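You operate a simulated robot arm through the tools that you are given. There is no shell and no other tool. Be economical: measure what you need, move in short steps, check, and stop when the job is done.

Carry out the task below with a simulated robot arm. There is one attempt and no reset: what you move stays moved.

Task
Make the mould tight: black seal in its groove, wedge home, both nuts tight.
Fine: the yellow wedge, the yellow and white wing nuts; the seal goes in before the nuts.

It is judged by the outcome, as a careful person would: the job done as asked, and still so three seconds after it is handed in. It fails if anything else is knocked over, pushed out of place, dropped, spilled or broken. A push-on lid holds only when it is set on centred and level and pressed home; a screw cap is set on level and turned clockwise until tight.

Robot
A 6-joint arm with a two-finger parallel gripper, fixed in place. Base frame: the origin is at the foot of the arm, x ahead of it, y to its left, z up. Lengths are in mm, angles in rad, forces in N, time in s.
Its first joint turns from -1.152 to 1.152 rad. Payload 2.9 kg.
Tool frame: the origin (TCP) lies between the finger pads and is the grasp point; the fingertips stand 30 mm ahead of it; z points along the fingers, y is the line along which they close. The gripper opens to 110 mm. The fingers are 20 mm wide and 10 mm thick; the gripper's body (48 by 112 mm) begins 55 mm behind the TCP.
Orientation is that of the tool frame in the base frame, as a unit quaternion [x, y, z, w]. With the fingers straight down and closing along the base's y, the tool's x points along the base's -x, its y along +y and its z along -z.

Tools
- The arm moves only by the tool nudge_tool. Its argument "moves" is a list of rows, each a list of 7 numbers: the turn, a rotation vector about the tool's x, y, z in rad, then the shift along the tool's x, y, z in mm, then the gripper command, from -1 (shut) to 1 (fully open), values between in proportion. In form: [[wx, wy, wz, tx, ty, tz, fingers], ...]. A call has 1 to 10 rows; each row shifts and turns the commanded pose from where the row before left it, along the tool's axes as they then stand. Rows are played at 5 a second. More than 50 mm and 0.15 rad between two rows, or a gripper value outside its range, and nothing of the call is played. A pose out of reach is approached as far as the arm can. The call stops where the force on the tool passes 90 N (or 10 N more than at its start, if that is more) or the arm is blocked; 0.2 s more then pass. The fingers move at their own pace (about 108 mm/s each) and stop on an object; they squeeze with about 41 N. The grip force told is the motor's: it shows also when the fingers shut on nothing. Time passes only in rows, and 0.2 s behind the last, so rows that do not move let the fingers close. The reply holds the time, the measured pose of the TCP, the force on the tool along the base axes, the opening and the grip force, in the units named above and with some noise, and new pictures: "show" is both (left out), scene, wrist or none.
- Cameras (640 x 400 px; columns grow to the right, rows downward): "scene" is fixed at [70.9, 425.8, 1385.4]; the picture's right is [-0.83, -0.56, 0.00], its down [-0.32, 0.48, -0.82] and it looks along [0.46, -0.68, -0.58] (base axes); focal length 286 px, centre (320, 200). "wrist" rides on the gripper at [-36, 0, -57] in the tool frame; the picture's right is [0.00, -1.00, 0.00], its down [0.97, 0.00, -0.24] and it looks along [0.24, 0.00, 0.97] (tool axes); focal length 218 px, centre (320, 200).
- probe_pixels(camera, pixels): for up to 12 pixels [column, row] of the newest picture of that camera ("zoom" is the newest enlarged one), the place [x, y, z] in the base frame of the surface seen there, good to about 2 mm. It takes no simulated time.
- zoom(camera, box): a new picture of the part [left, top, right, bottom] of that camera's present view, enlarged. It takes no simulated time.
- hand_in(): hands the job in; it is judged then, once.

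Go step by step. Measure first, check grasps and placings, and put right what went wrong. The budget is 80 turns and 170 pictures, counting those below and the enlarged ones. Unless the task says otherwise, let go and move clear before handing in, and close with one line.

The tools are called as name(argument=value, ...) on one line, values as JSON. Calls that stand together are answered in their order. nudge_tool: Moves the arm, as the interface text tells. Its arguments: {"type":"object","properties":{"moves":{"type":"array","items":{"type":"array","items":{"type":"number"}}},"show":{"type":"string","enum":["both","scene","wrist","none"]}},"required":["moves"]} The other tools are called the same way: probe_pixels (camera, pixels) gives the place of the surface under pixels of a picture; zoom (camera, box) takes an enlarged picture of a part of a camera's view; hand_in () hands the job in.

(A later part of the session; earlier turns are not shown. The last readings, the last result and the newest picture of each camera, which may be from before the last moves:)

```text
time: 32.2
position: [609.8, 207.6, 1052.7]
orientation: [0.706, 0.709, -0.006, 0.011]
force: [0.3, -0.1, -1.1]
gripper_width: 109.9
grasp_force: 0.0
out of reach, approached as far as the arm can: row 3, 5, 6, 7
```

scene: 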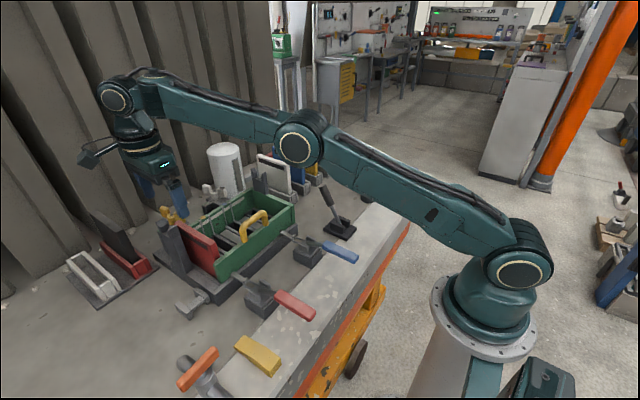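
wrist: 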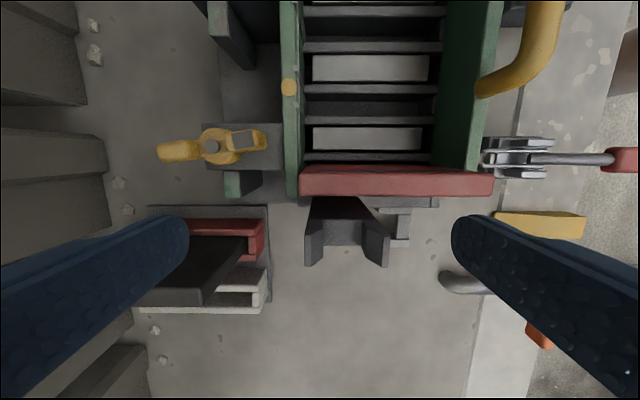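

This view from directly above shows the bracket and red plate well near (340,190), and the nut at (215,145). Zooming in on these.

zoom(camera="wrist", box=[270, 140, 510, 290])

zoom(camera="wrist", box=[140, 80, 320, 210])

zoom(camera="wrist", box=[460, 180, 640, 300])

probe_pixels(camera="wrist", pixels=[[345, 202], [345, 215], [345, 232], [317, 240], [380, 240], [360, 185], [500, 222], [580, 225], [500, 240], [580, 237], [400, 225], [245, 140]])

```text
2.67 times, centred on (390, 215) of wrist
```

zoom: 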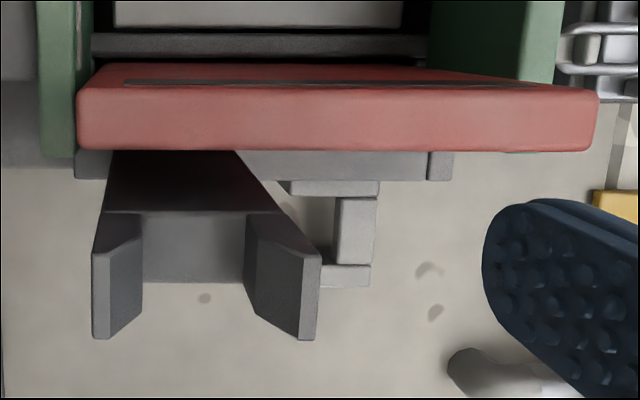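

```text
3.08 times, centred on (230, 145) of wrist
```

zoom: 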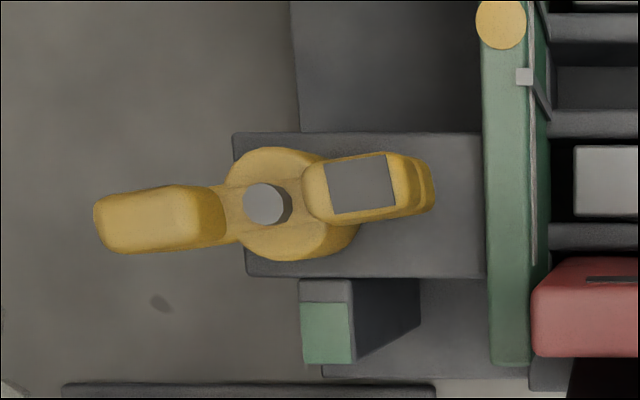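

```text
3.33 times, centred on (550, 240) of wrist
```

zoom: 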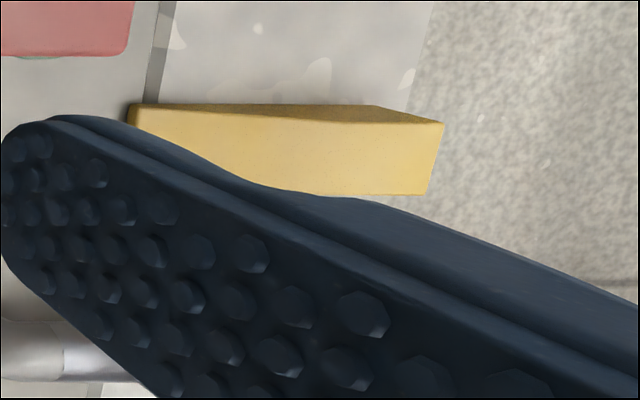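

```text
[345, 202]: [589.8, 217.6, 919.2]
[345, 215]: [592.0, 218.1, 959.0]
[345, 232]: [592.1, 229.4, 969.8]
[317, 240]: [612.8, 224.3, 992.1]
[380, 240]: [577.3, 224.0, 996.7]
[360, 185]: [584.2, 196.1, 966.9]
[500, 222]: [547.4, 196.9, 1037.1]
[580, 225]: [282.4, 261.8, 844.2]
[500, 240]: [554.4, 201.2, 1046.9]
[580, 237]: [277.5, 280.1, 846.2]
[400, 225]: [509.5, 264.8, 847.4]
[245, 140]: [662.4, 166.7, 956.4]
```

Bracket inner face is y≈218, plate outer face ≈205, leaving a ~13 mm gap for the wedge. Now I'll move above the wedge to view it.

nudge_tool(moves=[[0, 0, 0, 5, -48, 0, 1], [0, 0, 0, 5, -48, 0, 1], [0, 0, 0, 10, -48, 0, 1], [0, 0, 0, 10, -48, 0, 1], [0, 0, 0, 10, -48, 0, 1], [0, 0, 0, 10, -48, 0, 1], [0, 0, 0, 0, 0, 40, 1], [0, 0, 0, 0, 0, 30, 1], [0, 0, 0, 0, 0, 0, 1]])

```text
time: 34.2
position: [327.0, 255.7, 983.2]
orientation: [0.706, 0.708, -0.006, 0.011]
force: [0.2, -0.3, 0.0]
gripper_width: 109.9
grasp_force: 0.2
out of reach, approached as far as the arm can: row 1, 2
```

scene: 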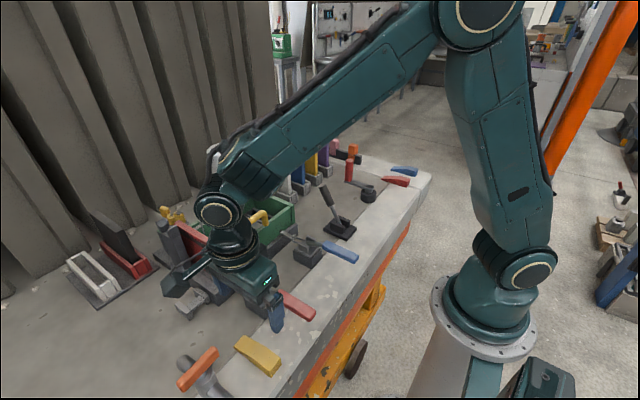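
wrist: 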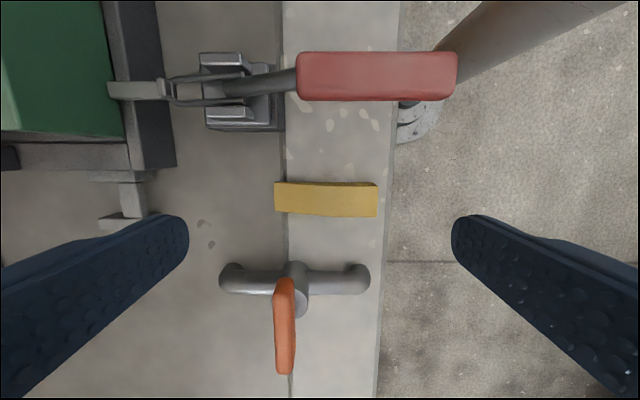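

zoom(camera="wrist", box=[250, 150, 410, 250])

probe_pixels(camera="wrist", pixels=[[277, 190], [277, 205], [300, 198], [330, 200], [355, 203], [373, 203], [374, 191], [374, 213], [330, 184], [330, 215], [360, 235], [258, 200]])

zoom(camera="scene", box=[225, 325, 295, 385])

```text
4.00 times, centred on (330, 200) of wrist
```

zoom: 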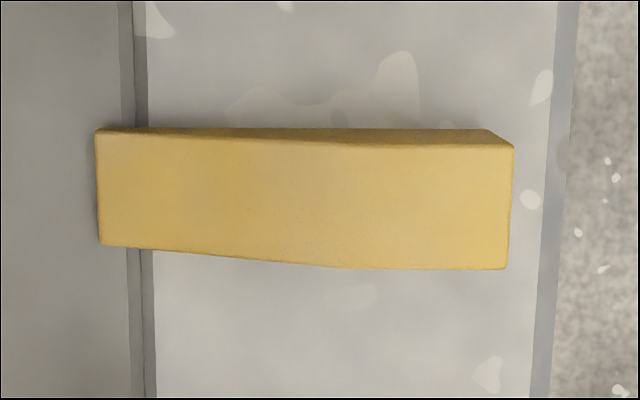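

```text
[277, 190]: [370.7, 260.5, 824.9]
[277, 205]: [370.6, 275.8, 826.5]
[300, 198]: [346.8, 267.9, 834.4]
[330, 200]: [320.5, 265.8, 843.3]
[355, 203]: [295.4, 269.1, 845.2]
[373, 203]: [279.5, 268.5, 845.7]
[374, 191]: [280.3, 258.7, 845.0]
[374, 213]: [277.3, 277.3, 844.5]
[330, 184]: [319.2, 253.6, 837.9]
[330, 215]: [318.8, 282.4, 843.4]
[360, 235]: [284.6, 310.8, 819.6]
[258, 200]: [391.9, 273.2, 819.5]
```

```text
6.67 times, centred on (260, 355) of scene
```

zoom: 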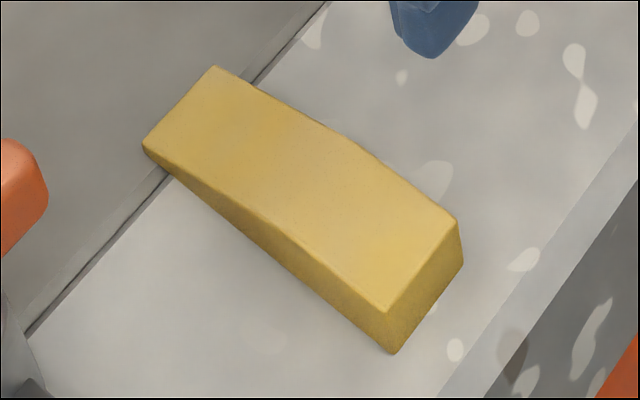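

The wedge is 94 long, ~27 wide, tapering from 6 to 26 mm. The U-shaped piece beside the base at (512,270,846) could also matter, so I'll look at it and the bracket from closer.

nudge_tool(moves=[[0, 0, 0, 5, 48, 0, 1], [0, 0, 0, 5, 48, 0, 1], [0, 0, 0, 5, 48, 0, 1], [0, 0, 0, 5, 36, 0, 1], [0, 0, 0, 0, 0, 0, 1]], show="wrist")

zoom(camera="wrist", box=[230, 80, 430, 260])

```text
time: 35.4
position: [507.0, 275.1, 983.2]
orientation: [0.705, 0.709, -0.005, 0.011]
force: [0.4, -0.3, 0.4]
gripper_width: 109.8
grasp_force: 0.0
```

wrist: 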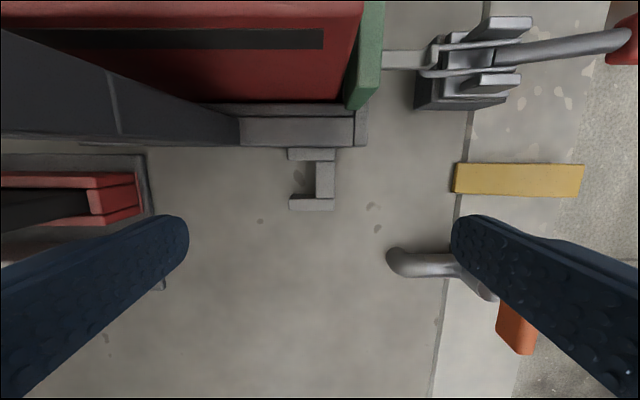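

```text
2.22 times, centred on (330, 170) of wrist
```

zoom: 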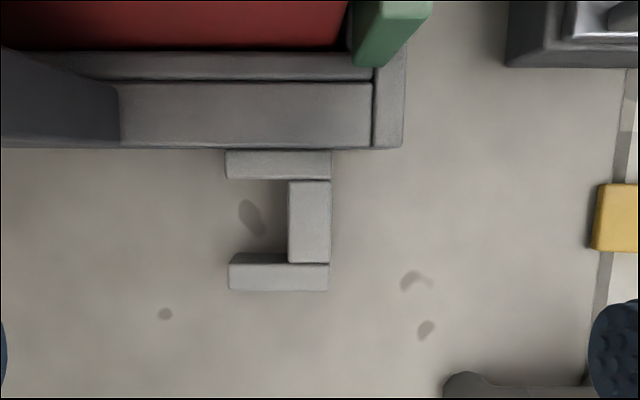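

probe_pixels(camera="zoom", pixels=[[240, 165], [320, 165], [278, 178], [245, 280], [320, 280], [270, 257], [310, 220], [270, 210], [290, 230], [240, 115], [240, 68], [330, 20]])

probe_pixels(camera="wrist", pixels=[[150, 40], [20, 150], [60, 205], [110, 188], [100, 207], [60, 184], [130, 215], [350, 60]])

zoom(camera="scene", box=[160, 260, 250, 330])

```text
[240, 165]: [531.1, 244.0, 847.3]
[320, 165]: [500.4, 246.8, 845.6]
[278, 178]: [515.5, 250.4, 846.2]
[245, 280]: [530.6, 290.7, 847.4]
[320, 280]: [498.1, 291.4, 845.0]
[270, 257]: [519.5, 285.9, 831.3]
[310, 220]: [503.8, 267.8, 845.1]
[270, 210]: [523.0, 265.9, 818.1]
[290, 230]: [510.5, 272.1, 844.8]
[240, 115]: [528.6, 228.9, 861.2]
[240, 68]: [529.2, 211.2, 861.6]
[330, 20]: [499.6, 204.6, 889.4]
```

```text
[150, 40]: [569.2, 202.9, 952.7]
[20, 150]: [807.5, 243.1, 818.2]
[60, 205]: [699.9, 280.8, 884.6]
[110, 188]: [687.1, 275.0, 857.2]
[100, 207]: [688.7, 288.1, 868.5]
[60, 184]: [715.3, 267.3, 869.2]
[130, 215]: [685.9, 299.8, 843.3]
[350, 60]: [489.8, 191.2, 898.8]
```

```text
5.71 times, centred on (205, 295) of scene
```

zoom: 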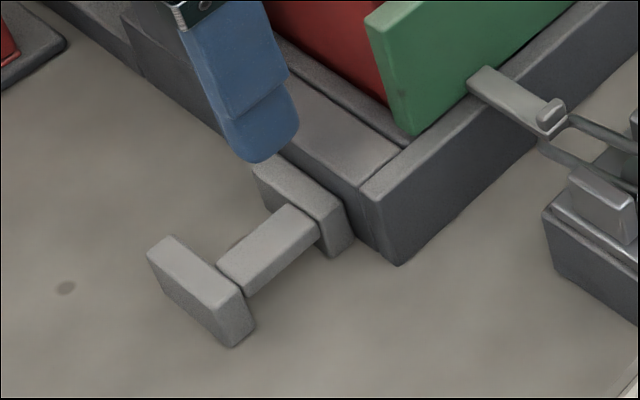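

The U piece is an empty open pocket on the table, while the notched bracket clearly faces the red gate with a ~13 mm wedge gap. First the seal: I'll test whether the tool can take the yaw needed (fingers closing along y) on this side.

nudge_tool(moves=[[0, 0, 0, 0, 0, -40, 1], [0, 0, 0, 0, 0, -40, 1], [0, 0, -0.15, 0, 0, 0, 1], [0, 0, -0.15, 0, 0, 0, 1], [0, 0, -0.15, 0, 0, 0, 1], [0, 0, -0.15, 0, 0, 0, 1], [0, 0, -0.15, 0, 0, 0, 1], [0, 0, -0.15, 0, 0, 0, 1], [0, 0, -0.15, 0, 0, 0, 1], [0, 0, -0.15, 0, 0, 0, 1]], show="none")

nudge_tool(moves=[[0, 0, -0.15, 0, 0, 0, 1], [0, 0, -0.15, 0, 0, 0, 1], [0, 0, -0.07, 0, 0, 0, 1], [0, 0, 0, 0, 0, 0, 1]], show="scene")

```text
time: 37.6
position: [508.1, 277.9, 1064.6]
orientation: [0.182, 0.983, -0.01, 0.007]
force: [0.5, -0.1, -0.4]
gripper_width: 109.9
grasp_force: 0.1
```

```text
time: 38.6
position: [508.5, 279.2, 1063.0]
orientation: [-0.002, 1.0, -0.011, 0.004]
force: [-1.0, 0.3, -0.6]
gripper_width: 110.0
grasp_force: 0.0
```

scene: 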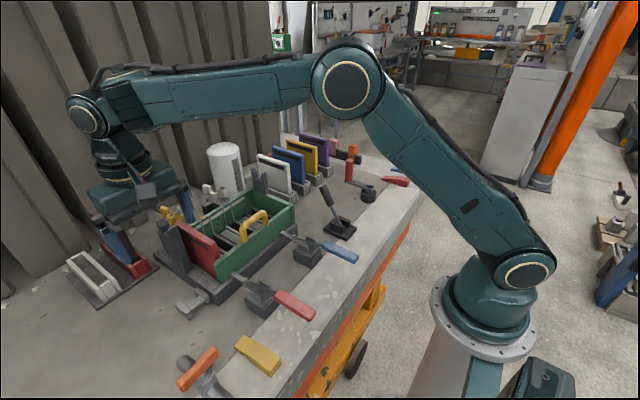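

Yaw 0 now works here in this arm configuration. Next I'll narrow the fingers and lean the tool outward to test the grasp pose for the slab.

nudge_tool(moves=[[0, -0.145, 0, 0, 0, 0, -0.1], [0, -0.145, 0, 0, 0, 0, -0.1], [0, -0.145, 0, 0, 0, 0, -0.1], [0, -0.145, 0, 0, 0, 0, -0.1], [0, -0.145, 0, 0, 0, 0, -0.1], [0, -0.145, 0, 0, 0, 0, -0.1], [0, 0, 0, 0, 0, 0, -0.1]])

```text
time: 40.2
position: [507.8, 279.3, 1063.5]
orientation: [-0.006, 0.905, -0.009, 0.426]
force: [0.2, -0.5, -0.3]
gripper_width: 49.7
grasp_force: 0.0
```

scene: 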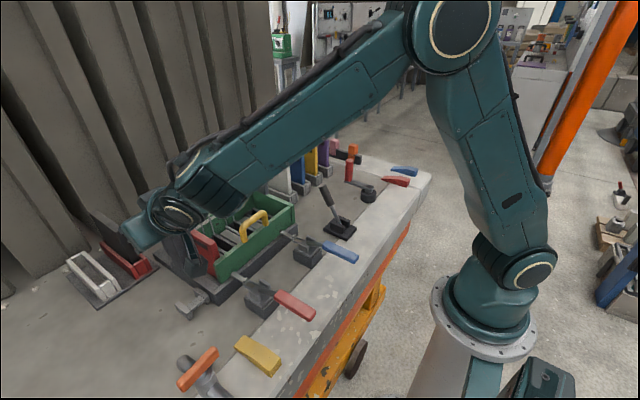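
wrist: 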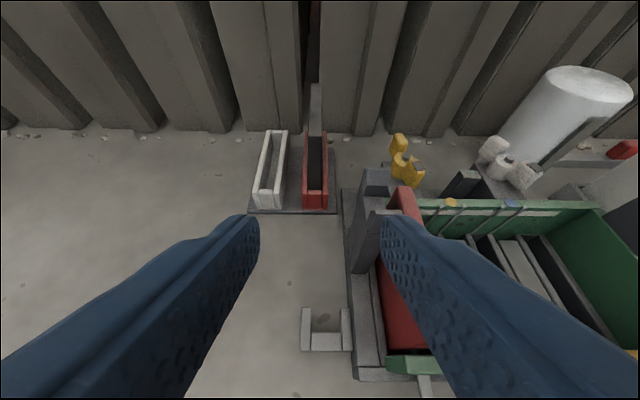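

The tilted pose works, with the slab visible at (315,130) between the fingers' lines. Advancing to a pre-grasp position short of the slab.

nudge_tool(moves=[[0, 0, 0, -12, 1.3, 37, -0.1], [0, 0, 0, -12, 1.3, 37, -0.1], [0, 0, 0, -12, 1.3, 37, -0.1], [0, 0, 0, -12, 1.3, 37, -0.1], [0, 0, 0, 0, 0, 0, -0.1]])

zoom(camera="wrist", box=[220, 0, 420, 220])

```text
time: 41.4
position: [653.7, 283.3, 1005.1]
orientation: [-0.006, 0.906, -0.01, 0.424]
force: [0.5, 0.1, 0.1]
gripper_width: 49.4
grasp_force: 0.0
```

scene: 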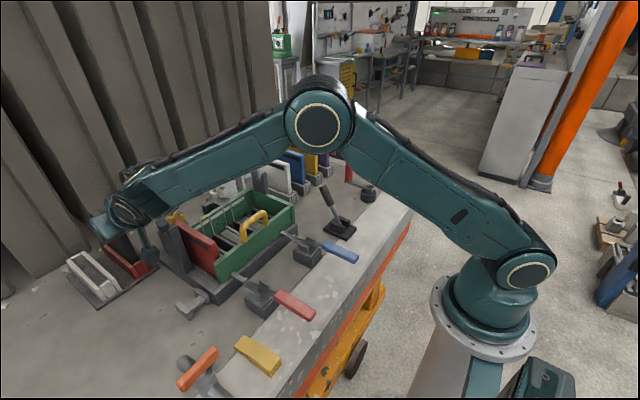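
wrist: 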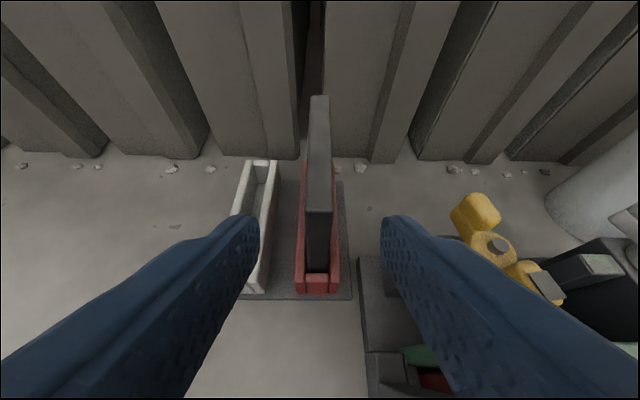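

```text
1.82 times, centred on (320, 110) of wrist
```

zoom: 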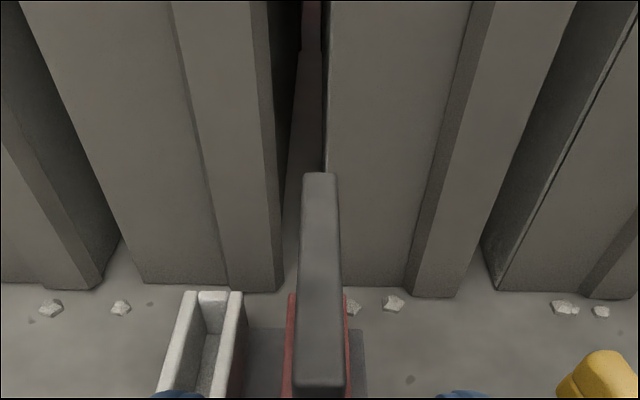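

The slab's top runs from (319,212) to (319,97), centred between the fingers. Probing its edges for exact position.

probe_pixels(camera="wrist", pixels=[[308, 205], [329, 205], [319, 207], [319, 150], [319, 100], [313, 110], [326, 110], [318, 240], [318, 268]])

```text
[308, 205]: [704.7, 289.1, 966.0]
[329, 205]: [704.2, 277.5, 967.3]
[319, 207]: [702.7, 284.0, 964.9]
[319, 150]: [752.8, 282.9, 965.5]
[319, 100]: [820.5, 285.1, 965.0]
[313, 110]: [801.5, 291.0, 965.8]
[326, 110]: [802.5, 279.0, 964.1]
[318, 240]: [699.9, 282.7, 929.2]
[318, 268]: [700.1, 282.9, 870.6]
```

Slab: x 700–822, y 276–292, top z 966. I'll advance the fingers around its near top corner, TCP to about (728,284,949), then close.

nudge_tool(moves=[[0, 0, 0, -2, 0.3, 31, -0.1], [0, 0, 0, -2, 0.3, 31, -0.1], [0, 0, 0, -1, 0.2, 30, -0.1], [0, 0, 0, 0, 0, 0, -0.1]], show="wrist")

```text
time: 42.4
position: [725.7, 283.9, 950.2]
orientation: [-0.006, 0.905, -0.01, 0.425]
force: [0.8, 0.2, 0.3]
gripper_width: 49.5
grasp_force: 0.0
```

wrist: 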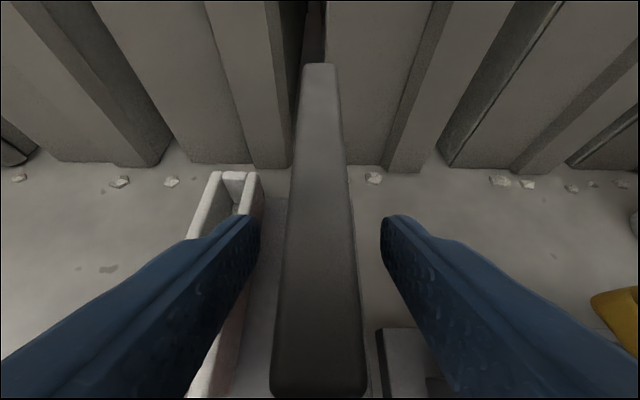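

The fingers straddle the slab cleanly. Closing.

nudge_tool(moves=[[0, 0, 0, 0, 0, 0, -1], [0, 0, 0, 0, 0, 0, -1], [0, 0, 0, 0, 0, 0, -1]], show="none")

```text
time: 43.2
position: [726.6, 283.1, 949.7]
orientation: [-0.006, 0.905, -0.01, 0.424]
force: [-0.3, 1.9, 0.4]
gripper_width: 17.6
grasp_force: 41.0
```

Gripped at 17.6 mm. Lifting straight up slowly.

nudge_tool(moves=[[0, 0, 0, -11.5, 0, -9.6, -1], [0, 0, 0, -11.5, 0, -9.6, -1], [0, 0, 0, -11.5, 0, -9.6, -1], [0, 0, 0, -11.5, 0, -9.6, -1], [0, 0, 0, 0, 0, 0, -1]])

```text
time: 44.4
position: [726.8, 284.2, 1011.4]
orientation: [-0.005, 0.905, -0.01, 0.426]
force: [0.3, 0.8, -2.7]
gripper_width: 17.9
grasp_force: 41.0
```

scene: 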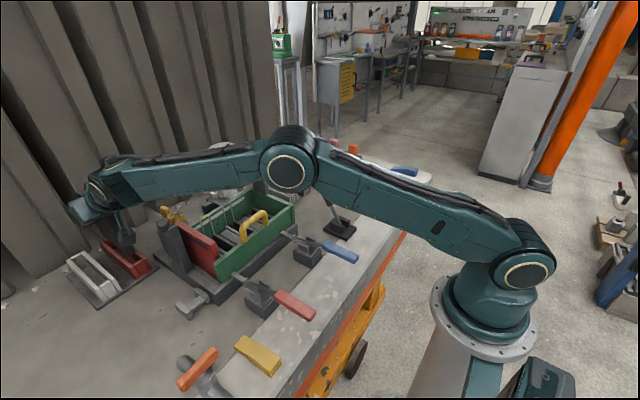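
wrist: 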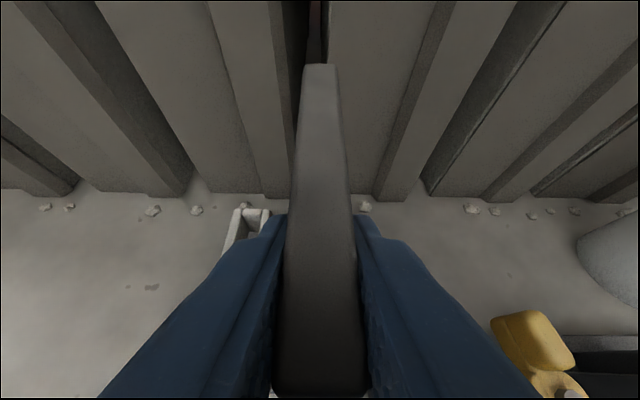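

The slab came out cleanly with the grip holding. Moving it back and up along the free left side to clear the bracket and gate.

nudge_tool(moves=[[0, 0, 0, 2.4, 0, -46.5, -1], [0, 0, 0, 2.4, 0, -46.5, -1], [0, 0, 0, 2.4, 0, -46.5, -1], [0, 0, 0, 2.4, 0, -46.5, -1], [0, 0, 0, 2.4, 0, -46.5, -1], [0, 0, 0, 0, 0, 0, -1]], show="none")

nudge_tool(moves=[[0, 0, 0, 0, -45, 0, -1], [0, 0, 0, 0, -45, 0, -1], [0, 0, 0, 0, -45, 0, -1], [0, 0, 0, 0, -45, 0, -1], [0, 0, 0, 0, 0, 0, -1]])

```text
time: 45.8
position: [540.6, 285.9, 1150.3]
orientation: [-0.006, 0.905, -0.009, 0.425]
force: [0.2, 0.2, -1.9]
gripper_width: 17.9
grasp_force: 40.9
```

```text
time: 47.0
position: [537.7, 106.1, 1154.0]
orientation: [-0.006, 0.905, -0.01, 0.425]
force: [-0.8, 0.6, -2.1]
gripper_width: 17.7
grasp_force: 41.6
```

scene: 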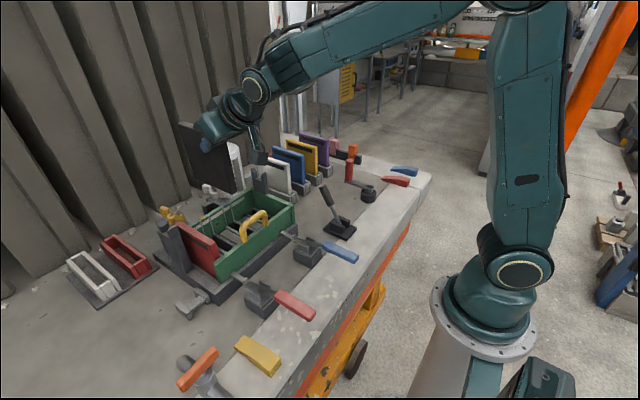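
wrist: 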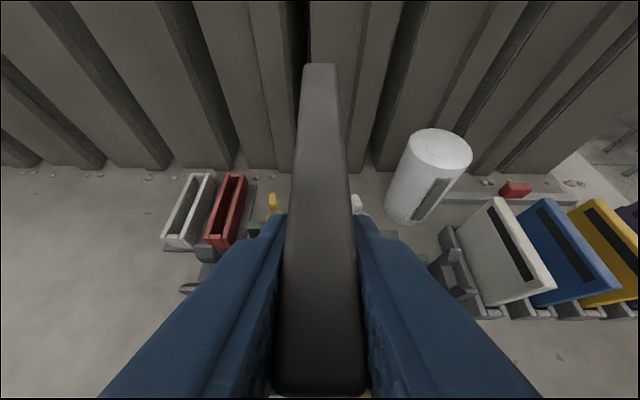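

The slab holds steady. Before lowering, I need exact groove and wall positions; the scene view shows the box clearly, so I'll zoom and probe there.

zoom(camera="scene", box=[200, 180, 310, 270])

```text
4.44 times, centred on (255, 225) of scene
```

zoom: 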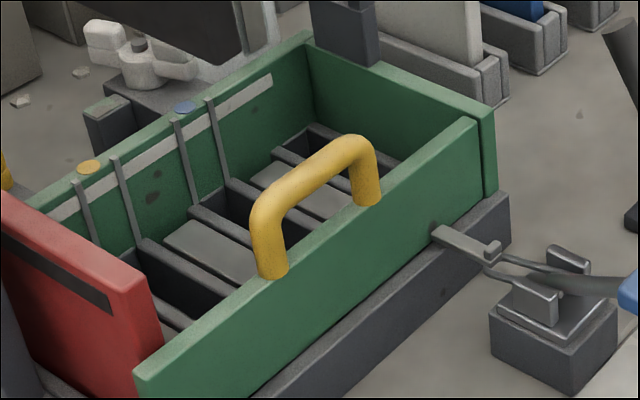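

probe_pixels(camera="zoom", pixels=[[270, 60], [305, 45], [330, 132], [350, 140], [318, 126], [300, 150], [400, 80], [465, 125], [488, 120], [290, 60], [300, 110], [380, 180]])

probe_pixels(camera="zoom", pixels=[[205, 100], [175, 122], [112, 160], [77, 183], [240, 200], [210, 215], [270, 190], [280, 165], [320, 145], [345, 150], [420, 150], [330, 245]])

```text
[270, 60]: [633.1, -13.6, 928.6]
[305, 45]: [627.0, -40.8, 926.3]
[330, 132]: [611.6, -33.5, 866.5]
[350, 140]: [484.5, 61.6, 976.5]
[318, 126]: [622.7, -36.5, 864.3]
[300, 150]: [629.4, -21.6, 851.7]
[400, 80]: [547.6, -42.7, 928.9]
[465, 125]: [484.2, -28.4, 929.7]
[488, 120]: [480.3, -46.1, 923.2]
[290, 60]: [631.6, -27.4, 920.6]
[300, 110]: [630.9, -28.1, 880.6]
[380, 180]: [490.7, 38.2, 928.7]
```

```text
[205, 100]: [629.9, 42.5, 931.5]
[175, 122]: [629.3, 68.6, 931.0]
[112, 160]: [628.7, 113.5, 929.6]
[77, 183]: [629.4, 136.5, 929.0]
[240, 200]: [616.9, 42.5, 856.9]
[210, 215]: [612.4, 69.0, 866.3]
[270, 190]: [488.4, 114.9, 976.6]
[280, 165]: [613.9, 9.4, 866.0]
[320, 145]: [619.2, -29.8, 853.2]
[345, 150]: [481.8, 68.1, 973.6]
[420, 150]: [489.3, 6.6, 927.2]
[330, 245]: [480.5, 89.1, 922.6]
```

zoom(camera="scene", box=[240, 200, 275, 224])

```text
16.00 times, centred on (258, 212) of scene
```

zoom: 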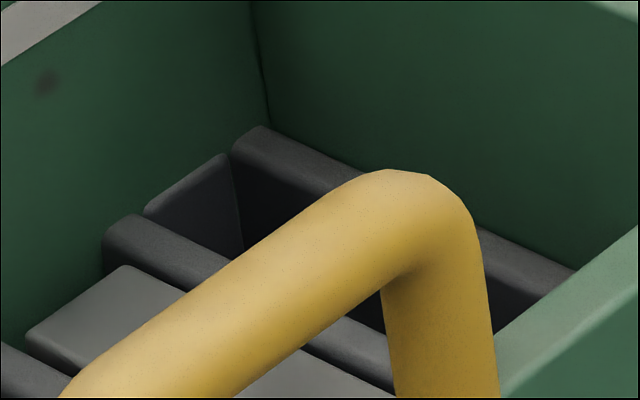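

probe_pixels(camera="zoom", pixels=[[125, 225], [165, 225], [215, 258], [195, 180], [225, 160], [150, 210], [245, 150], [270, 135], [330, 190], [270, 190], [230, 200], [500, 290]])

```text
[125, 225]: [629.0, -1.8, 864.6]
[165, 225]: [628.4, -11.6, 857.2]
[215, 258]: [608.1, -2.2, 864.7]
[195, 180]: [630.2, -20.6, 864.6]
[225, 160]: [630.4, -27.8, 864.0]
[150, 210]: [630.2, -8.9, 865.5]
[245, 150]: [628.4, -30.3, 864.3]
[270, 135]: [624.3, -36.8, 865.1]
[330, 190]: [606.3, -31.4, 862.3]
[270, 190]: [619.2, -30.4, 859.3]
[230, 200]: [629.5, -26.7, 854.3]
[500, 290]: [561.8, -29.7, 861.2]
```

Groove 4 spans y≈−8.5 to −29.5 (centre −19), x≈493–630, rib tops z≈864. I'll bring the slab over it at height: TCP (527,−19).

nudge_tool(moves=[[0, 0, 0, 2.3, -42, -2.7, -1], [0, 0, 0, 2.3, -42, -2.7, -1], [0, 0, 0, 2.3, -41.3, -2.7, -1], [0, 0, 0, 0, 0, 0, -1]])

```text
time: 48.0
position: [529.0, -18.5, 1157.0]
orientation: [-0.007, 0.906, -0.009, 0.424]
force: [0.6, -0.1, -2.8]
gripper_width: 17.5
grasp_force: 40.8
```

scene: 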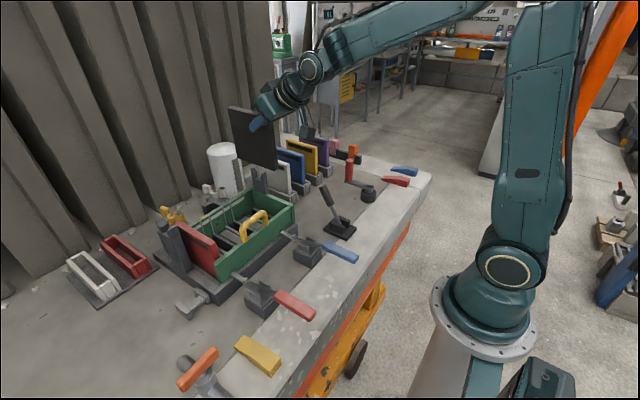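
wrist: 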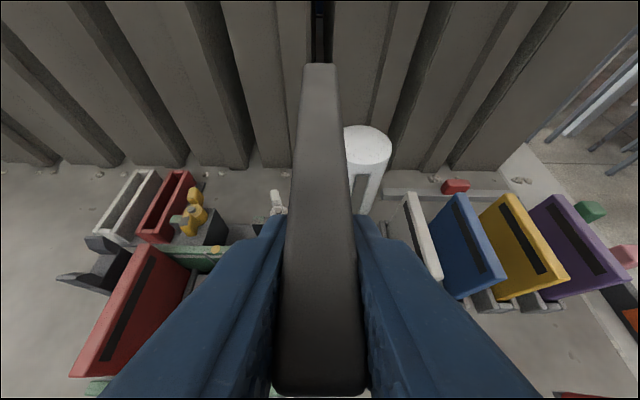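

The slab hangs over the box. I'll check its true position and level.

zoom(camera="scene", box=[210, 90, 300, 180])

probe_pixels(camera="scene", pixels=[[231, 110], [233, 142], [272, 166], [250, 150], [274, 160], [235, 106], [245, 109]])

probe_pixels(camera="wrist", pixels=[[308, 80], [332, 80], [300, 200], [340, 200], [320, 75], [320, 370]])

```text
4.44 times, centred on (255, 135) of scene
```

zoom: 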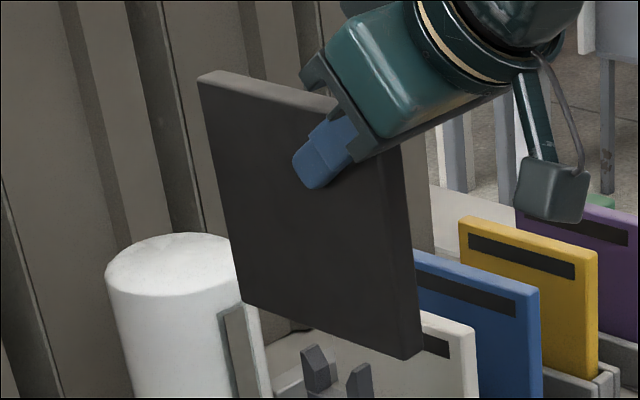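

```text
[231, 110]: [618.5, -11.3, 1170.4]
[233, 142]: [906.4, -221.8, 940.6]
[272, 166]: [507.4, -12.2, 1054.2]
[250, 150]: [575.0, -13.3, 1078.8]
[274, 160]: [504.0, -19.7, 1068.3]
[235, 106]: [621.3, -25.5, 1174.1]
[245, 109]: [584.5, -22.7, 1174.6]
```

```text
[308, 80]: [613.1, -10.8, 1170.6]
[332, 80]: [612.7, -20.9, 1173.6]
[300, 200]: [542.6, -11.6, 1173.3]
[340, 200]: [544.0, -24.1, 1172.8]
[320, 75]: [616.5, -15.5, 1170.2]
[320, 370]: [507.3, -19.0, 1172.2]
```

The slab's left face is at y≈−12 and it spans x≈503–623, level, so it's well centred over the groove. Lowering to just above the ribs.

nudge_tool(moves=[[0, 0, 0, 28.4, 0, 23.7, -1], [0, 0, 0, 28.4, 0, 23.7, -1], [0, 0, 0, 28.4, 0, 23.7, -1], [0, 0, 0, 28.4, 0, 23.7, -1], [0, 0, 0, 0, 0, 0, -1]])

zoom(camera="scene", box=[210, 130, 310, 240])

```text
time: 49.2
position: [528.9, -20.8, 1013.1]
orientation: [-0.006, 0.904, -0.01, 0.428]
force: [-27.1, 0.6, 32.3]
gripper_width: 17.6
grasp_force: 41.2
```

scene: 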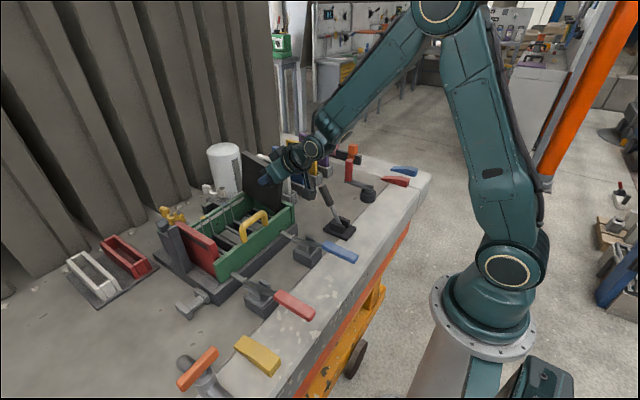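
wrist: 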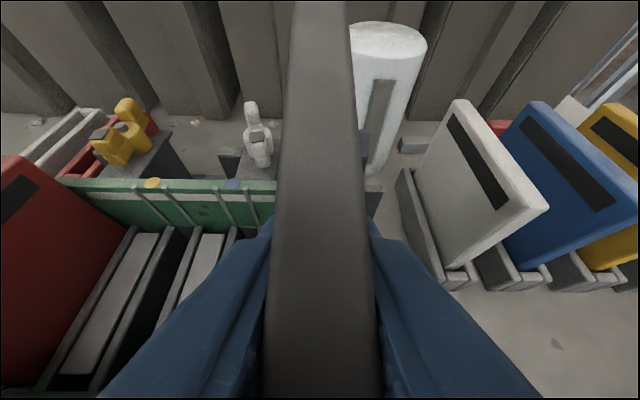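

```text
3.64 times, centred on (260, 185) of scene
```

zoom: 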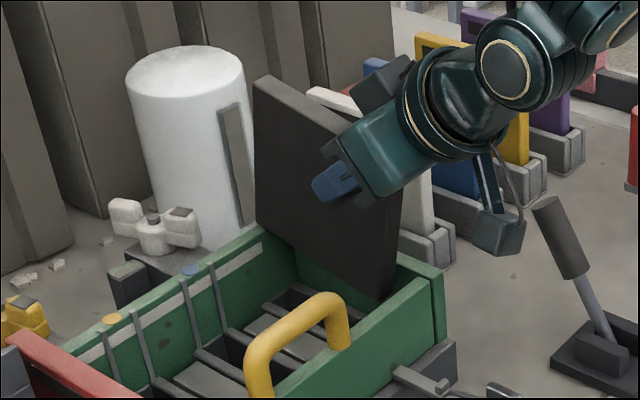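

There's a 42 N contact force, so the slab is touching something on the way down. Probing the slab's corners.

probe_pixels(camera="zoom", pixels=[[260, 90], [262, 215], [300, 250], [380, 285], [392, 250], [330, 110], [265, 80], [350, 262], [300, 170]])

probe_pixels(camera="wrist", pixels=[[320, 20], [320, 100], [320, 380], [285, 200], [360, 200], [350, 100], [290, 100], [300, 380], [370, 380]])

zoom(camera="scene", box=[235, 180, 305, 230])

```text
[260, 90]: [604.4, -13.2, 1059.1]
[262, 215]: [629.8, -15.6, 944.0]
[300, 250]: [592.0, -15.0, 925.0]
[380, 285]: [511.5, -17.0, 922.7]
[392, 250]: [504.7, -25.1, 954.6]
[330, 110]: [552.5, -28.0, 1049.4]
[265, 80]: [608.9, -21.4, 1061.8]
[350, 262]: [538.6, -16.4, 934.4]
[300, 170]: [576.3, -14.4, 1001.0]
```

```text
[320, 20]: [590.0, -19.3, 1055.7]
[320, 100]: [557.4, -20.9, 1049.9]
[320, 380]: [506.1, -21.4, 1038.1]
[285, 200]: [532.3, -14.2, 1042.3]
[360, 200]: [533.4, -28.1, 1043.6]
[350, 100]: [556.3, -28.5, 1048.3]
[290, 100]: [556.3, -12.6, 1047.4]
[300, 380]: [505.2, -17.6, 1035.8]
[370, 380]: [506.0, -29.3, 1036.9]
```

```text
8.00 times, centred on (270, 205) of scene
```

zoom: 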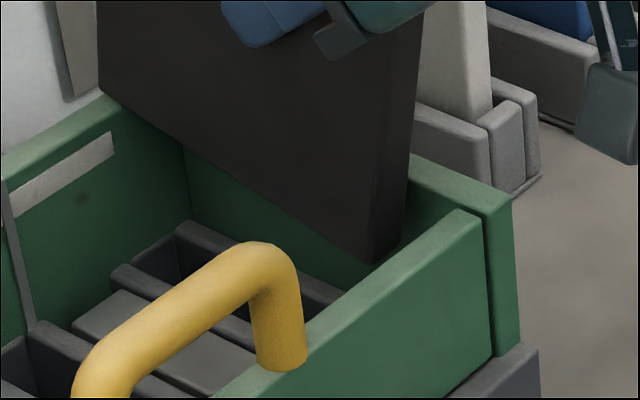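

The slab's far bottom corner caught on the rear wall and the slab rotated nose-up in the grip by ~12°. Raising to free it and re-check.

nudge_tool(moves=[[0, 0, 0, -15, 0, -12.8, -1], [0, 0, 0, -23, 0, -19, -1], [0, 0, 0, -23, 0, -19, -1], [0, 0, 0, 0, 0, 0, -1]])

zoom(camera="scene", box=[210, 110, 310, 210])

```text
time: 50.2
position: [528.4, -19.8, 1088.4]
orientation: [-0.006, 0.905, -0.009, 0.424]
force: [1.1, -0.7, -2.2]
gripper_width: 17.6
grasp_force: 41.2
```

scene: 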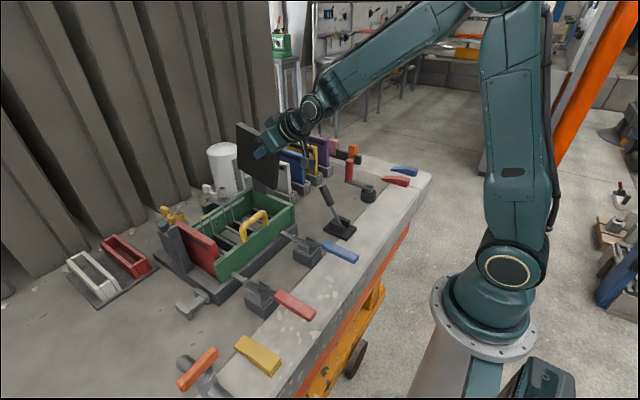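
wrist: 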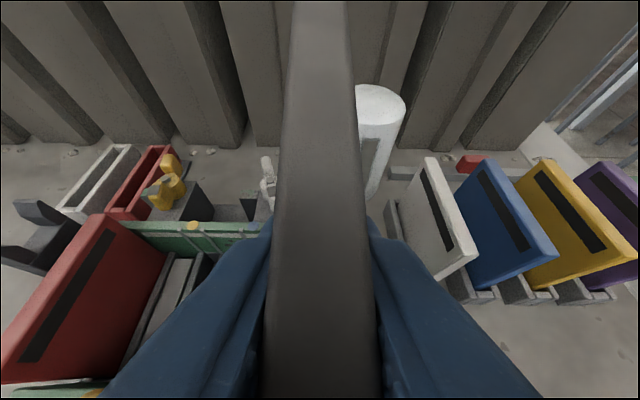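

```text
4.00 times, centred on (260, 160) of scene
```

zoom: 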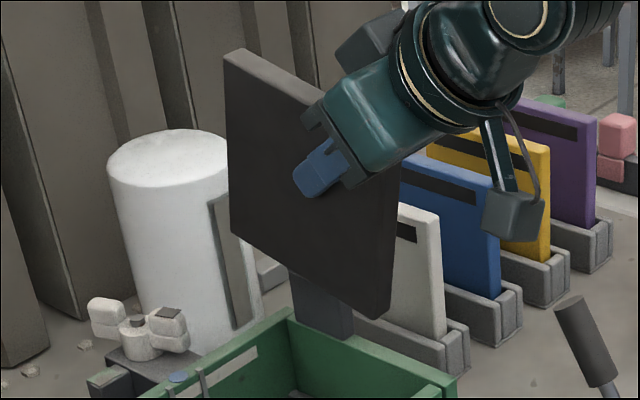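

probe_pixels(camera="zoom", pixels=[[232, 62], [236, 225], [370, 306], [383, 300], [280, 255], [320, 282], [232, 140], [300, 92]])

probe_pixels(camera="wrist", pixels=[[320, 10], [320, 60], [320, 200], [320, 385], [285, 200], [352, 200], [300, 20], [340, 20]])

probe_pixels(camera="scene", pixels=[[278, 192], [270, 196], [262, 200], [255, 202], [266, 194], [262, 192], [285, 198], [272, 190], [248, 206], [240, 212]])

zoom(camera="scene", box=[235, 180, 285, 215])

```text
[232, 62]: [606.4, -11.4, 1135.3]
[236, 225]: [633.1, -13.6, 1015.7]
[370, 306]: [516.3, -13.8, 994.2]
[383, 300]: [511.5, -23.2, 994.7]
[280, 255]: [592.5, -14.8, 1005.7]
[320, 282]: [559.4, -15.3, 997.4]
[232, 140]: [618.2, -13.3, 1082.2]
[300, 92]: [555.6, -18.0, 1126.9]
```

```text
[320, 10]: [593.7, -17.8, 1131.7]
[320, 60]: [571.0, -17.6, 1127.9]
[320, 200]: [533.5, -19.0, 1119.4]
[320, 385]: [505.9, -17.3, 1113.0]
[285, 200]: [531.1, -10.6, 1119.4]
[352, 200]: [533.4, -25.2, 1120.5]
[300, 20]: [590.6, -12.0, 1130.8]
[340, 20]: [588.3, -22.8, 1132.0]
```

```text
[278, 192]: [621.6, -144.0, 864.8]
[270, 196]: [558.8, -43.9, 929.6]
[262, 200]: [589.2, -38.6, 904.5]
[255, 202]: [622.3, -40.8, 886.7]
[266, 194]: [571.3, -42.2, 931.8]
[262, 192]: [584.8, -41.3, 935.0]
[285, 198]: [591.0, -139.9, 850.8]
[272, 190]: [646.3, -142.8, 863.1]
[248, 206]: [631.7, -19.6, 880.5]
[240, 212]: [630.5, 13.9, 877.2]
```

```text
11.43 times, centred on (260, 198) of scene
```

zoom: 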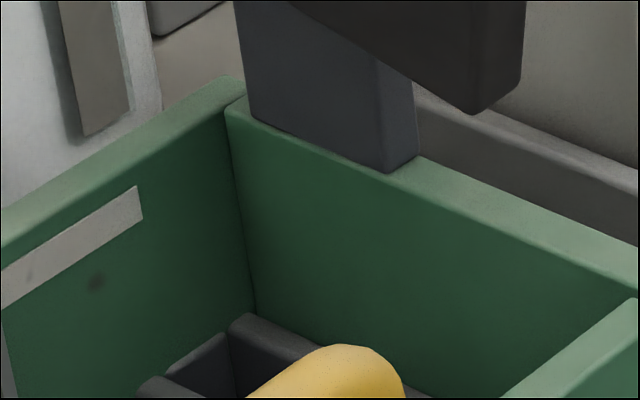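

The slab is a ~122 mm square, now tilted 0.205 rad in the grip. I need precise inner edges of the front and rear walls near the groove before retrying.

probe_pixels(camera="zoom", pixels=[[180, 108], [185, 118], [190, 128], [195, 135], [200, 145], [205, 160], [230, 108], [520, 392], [560, 362], [600, 335], [630, 305], [600, 350]])

zoom(camera="scene", box=[260, 195, 310, 230])

```text
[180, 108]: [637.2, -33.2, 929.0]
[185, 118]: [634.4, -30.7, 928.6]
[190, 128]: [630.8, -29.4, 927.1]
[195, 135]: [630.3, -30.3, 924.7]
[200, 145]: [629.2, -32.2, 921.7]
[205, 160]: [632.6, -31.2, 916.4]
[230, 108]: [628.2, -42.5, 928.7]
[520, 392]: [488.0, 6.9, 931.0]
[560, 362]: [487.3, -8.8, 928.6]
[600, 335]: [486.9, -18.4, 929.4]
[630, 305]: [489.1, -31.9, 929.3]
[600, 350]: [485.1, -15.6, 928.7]
```

```text
11.43 times, centred on (285, 212) of scene
```

zoom: 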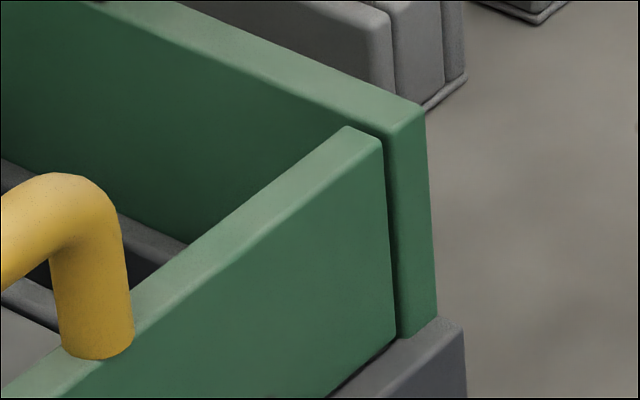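

Inner faces are at x≈491 and 631, so a level slab has ~9 mm clearance each end. I'll re-level the slab by rotating the tool +0.205 and re-check before descending in smaller steps.

nudge_tool(moves=[[0, 0.07, 0, 0, 0, 0, -1], [0, 0.07, 0, 0, 0, 0, -1], [0, 0.065, 0, 0, 0, 0, -1], [0, 0, 0, -3, 0, 3, -1], [0, 0, 0, 0, 0, 0, -1]])

zoom(camera="scene", box=[210, 110, 310, 210])

```text
time: 51.4
position: [533.5, -18.8, 1088.0]
orientation: [-0.006, 0.944, -0.01, 0.33]
force: [-0.1, 0.1, -3.1]
gripper_width: 18.0
grasp_force: 41.0
```

scene: 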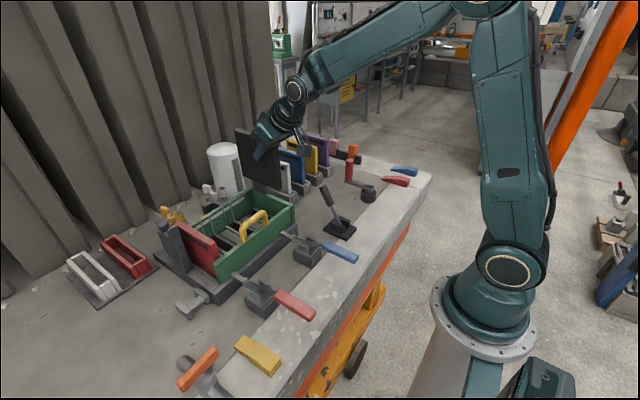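
wrist: 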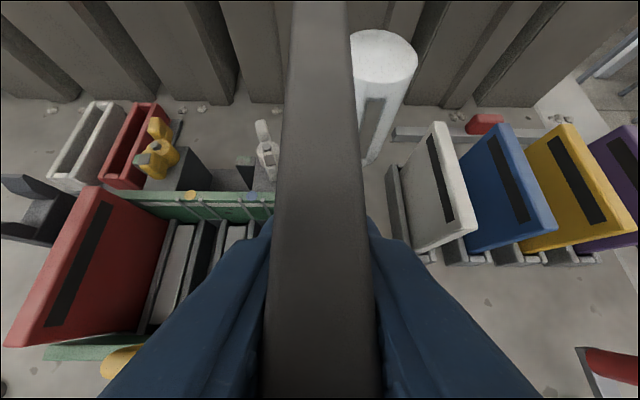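

```text
4.00 times, centred on (260, 160) of scene
```

zoom: 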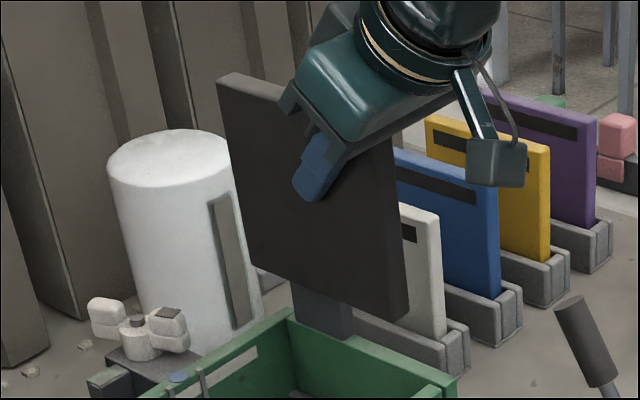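

probe_pixels(camera="zoom", pixels=[[222, 88], [256, 256], [240, 170], [385, 312], [320, 285], [404, 310], [398, 200], [250, 85]])

probe_pixels(camera="wrist", pixels=[[320, 10], [320, 100], [320, 250], [320, 390], [290, 100], [352, 100]])

```text
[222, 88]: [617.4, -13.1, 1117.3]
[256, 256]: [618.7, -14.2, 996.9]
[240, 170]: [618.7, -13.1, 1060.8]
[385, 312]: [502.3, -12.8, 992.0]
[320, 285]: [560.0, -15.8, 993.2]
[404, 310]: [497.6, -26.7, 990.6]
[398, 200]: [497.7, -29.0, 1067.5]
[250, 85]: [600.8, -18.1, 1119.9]
```

```text
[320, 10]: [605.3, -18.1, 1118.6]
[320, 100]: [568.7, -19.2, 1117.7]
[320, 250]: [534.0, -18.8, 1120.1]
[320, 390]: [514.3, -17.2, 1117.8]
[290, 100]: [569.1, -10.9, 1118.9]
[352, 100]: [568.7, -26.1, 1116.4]
```

Level now: x 498–621, y −12.5…−27.5, bottom z≈992. Lowering gently to just above the wall tops.

nudge_tool(moves=[[0, 0, 0, 6.5, 0, 11, -1], [0, 0, 0, 7.5, 0, 9.4, -1], [0, 0, 0, 7.5, 0, 9.4, -1], [0, 0, 0, 7.5, 0, 9.4, -1], [0, 0, 0, 0, 0, 0, -1]], show="scene")

zoom(camera="scene", box=[220, 150, 300, 220])

```text
time: 52.6
position: [536.4, -21.2, 1039.3]
orientation: [-0.006, 0.944, -0.009, 0.329]
force: [1.1, 0.1, -2.8]
gripper_width: 17.8
grasp_force: 40.9
```

scene: 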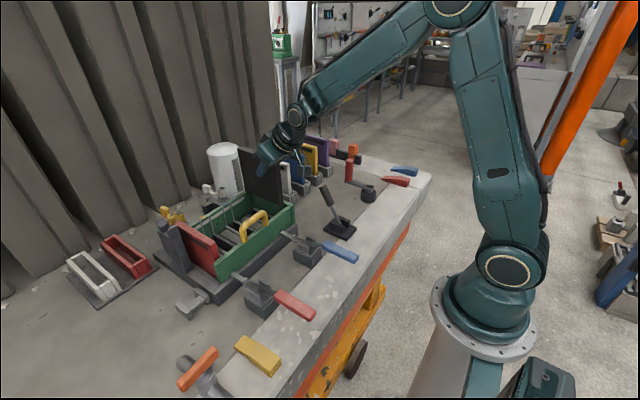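

```text
5.71 times, centred on (260, 185) of scene
```

zoom: 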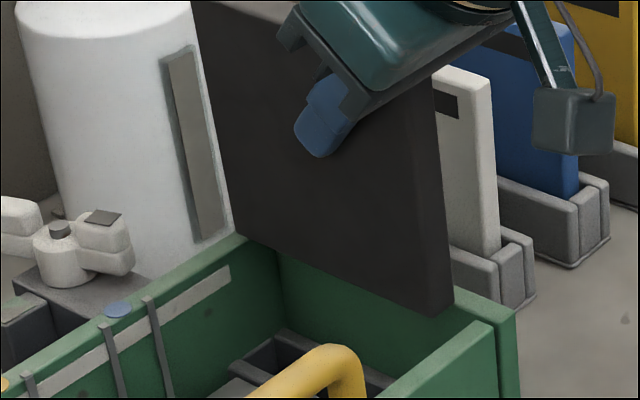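

probe_pixels(camera="zoom", pixels=[[232, 225], [225, 180], [425, 305], [440, 302], [430, 200], [320, 265], [300, 200]])

```text
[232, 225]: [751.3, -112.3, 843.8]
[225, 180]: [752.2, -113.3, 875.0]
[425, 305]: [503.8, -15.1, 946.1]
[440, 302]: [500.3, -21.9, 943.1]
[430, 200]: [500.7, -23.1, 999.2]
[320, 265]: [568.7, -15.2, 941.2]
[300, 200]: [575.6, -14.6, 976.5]
```

The slab's left face is at y≈−15, so its centre is ~3 mm right of the groove centre. Continuing down with a +y correction.

nudge_tool(moves=[[0, 0, 0, 0, 3, 0, -1], [0, 0, 0, 8.1, 0.3, 10.2, -1], [0, 0, 0, 8.1, 0.3, 10.2, -1], [0, 0, 0, 8.1, 0.3, 10.2, -1], [0, 0, 0, 8.1, 0.3, 10.2, -1], [0, 0, 0, 0, 0, 0, -1]], show="scene")

zoom(camera="scene", box=[230, 170, 300, 230])

```text
time: 54.0
position: [536.4, -18.6, 988.1]
orientation: [-0.005, 0.944, -0.01, 0.33]
force: [0.0, -0.2, -3.6]
gripper_width: 18.0
grasp_force: 41.6
```

scene: 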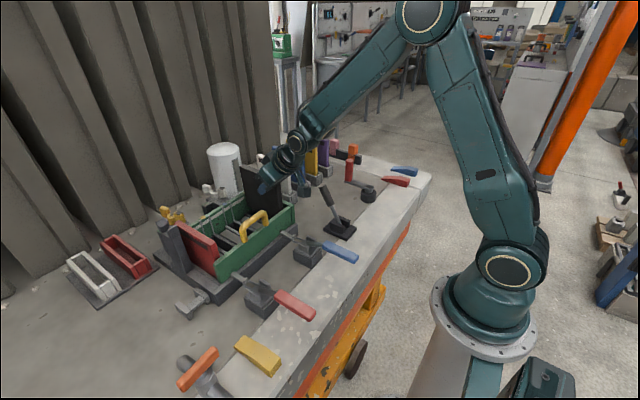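

```text
6.67 times, centred on (265, 200) of scene
```

zoom: 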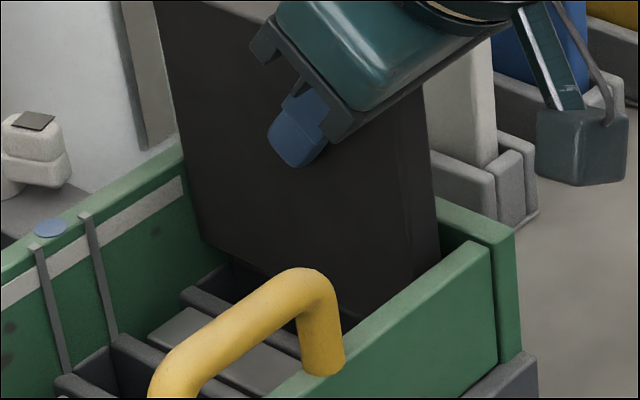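

Inside the walls with no contact. Checking the face position against the groove.

probe_pixels(camera="zoom", pixels=[[205, 235], [200, 200], [260, 265], [350, 290], [300, 200], [190, 120], [390, 285], [235, 265], [200, 290], [428, 200]])

```text
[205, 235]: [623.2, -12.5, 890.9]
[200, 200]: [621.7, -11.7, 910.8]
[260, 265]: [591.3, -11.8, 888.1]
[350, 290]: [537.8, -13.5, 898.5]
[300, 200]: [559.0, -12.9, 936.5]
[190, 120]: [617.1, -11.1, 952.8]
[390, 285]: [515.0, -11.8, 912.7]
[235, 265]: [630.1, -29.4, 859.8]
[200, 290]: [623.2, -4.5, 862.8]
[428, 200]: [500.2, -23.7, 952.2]
```

Left face y≈−12, groove starts −8.5: well placed; nudging 1 mm left and lowering into the groove in small steps, watching force.

nudge_tool(moves=[[0, 0, 0, 0, 1, 0, -1], [0, 0, 0, 5, 0.2, 6.3, -1], [0, 0, 0, 5, 0.2, 6.3, -1], [0, 0, 0, 5, 0.2, 6.3, -1], [0, 0, 0, 5, 0.2, 6.3, -1], [0, 0, 0, 5, 0.2, 6.3, -1], [0, 0, 0, 0, 0, 0, -1]], show="scene")

```text
time: 55.6
position: [535.6, -18.3, 951.6]
orientation: [-0.005, 0.942, -0.011, 0.335]
force: [-36.6, -0.8, 47.5]
gripper_width: 17.7
grasp_force: 41.0
```

scene: 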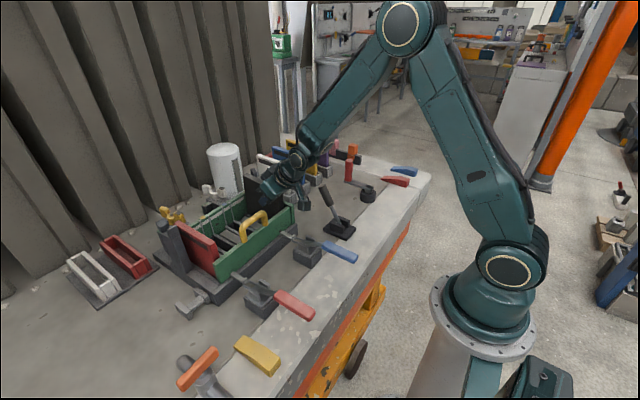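

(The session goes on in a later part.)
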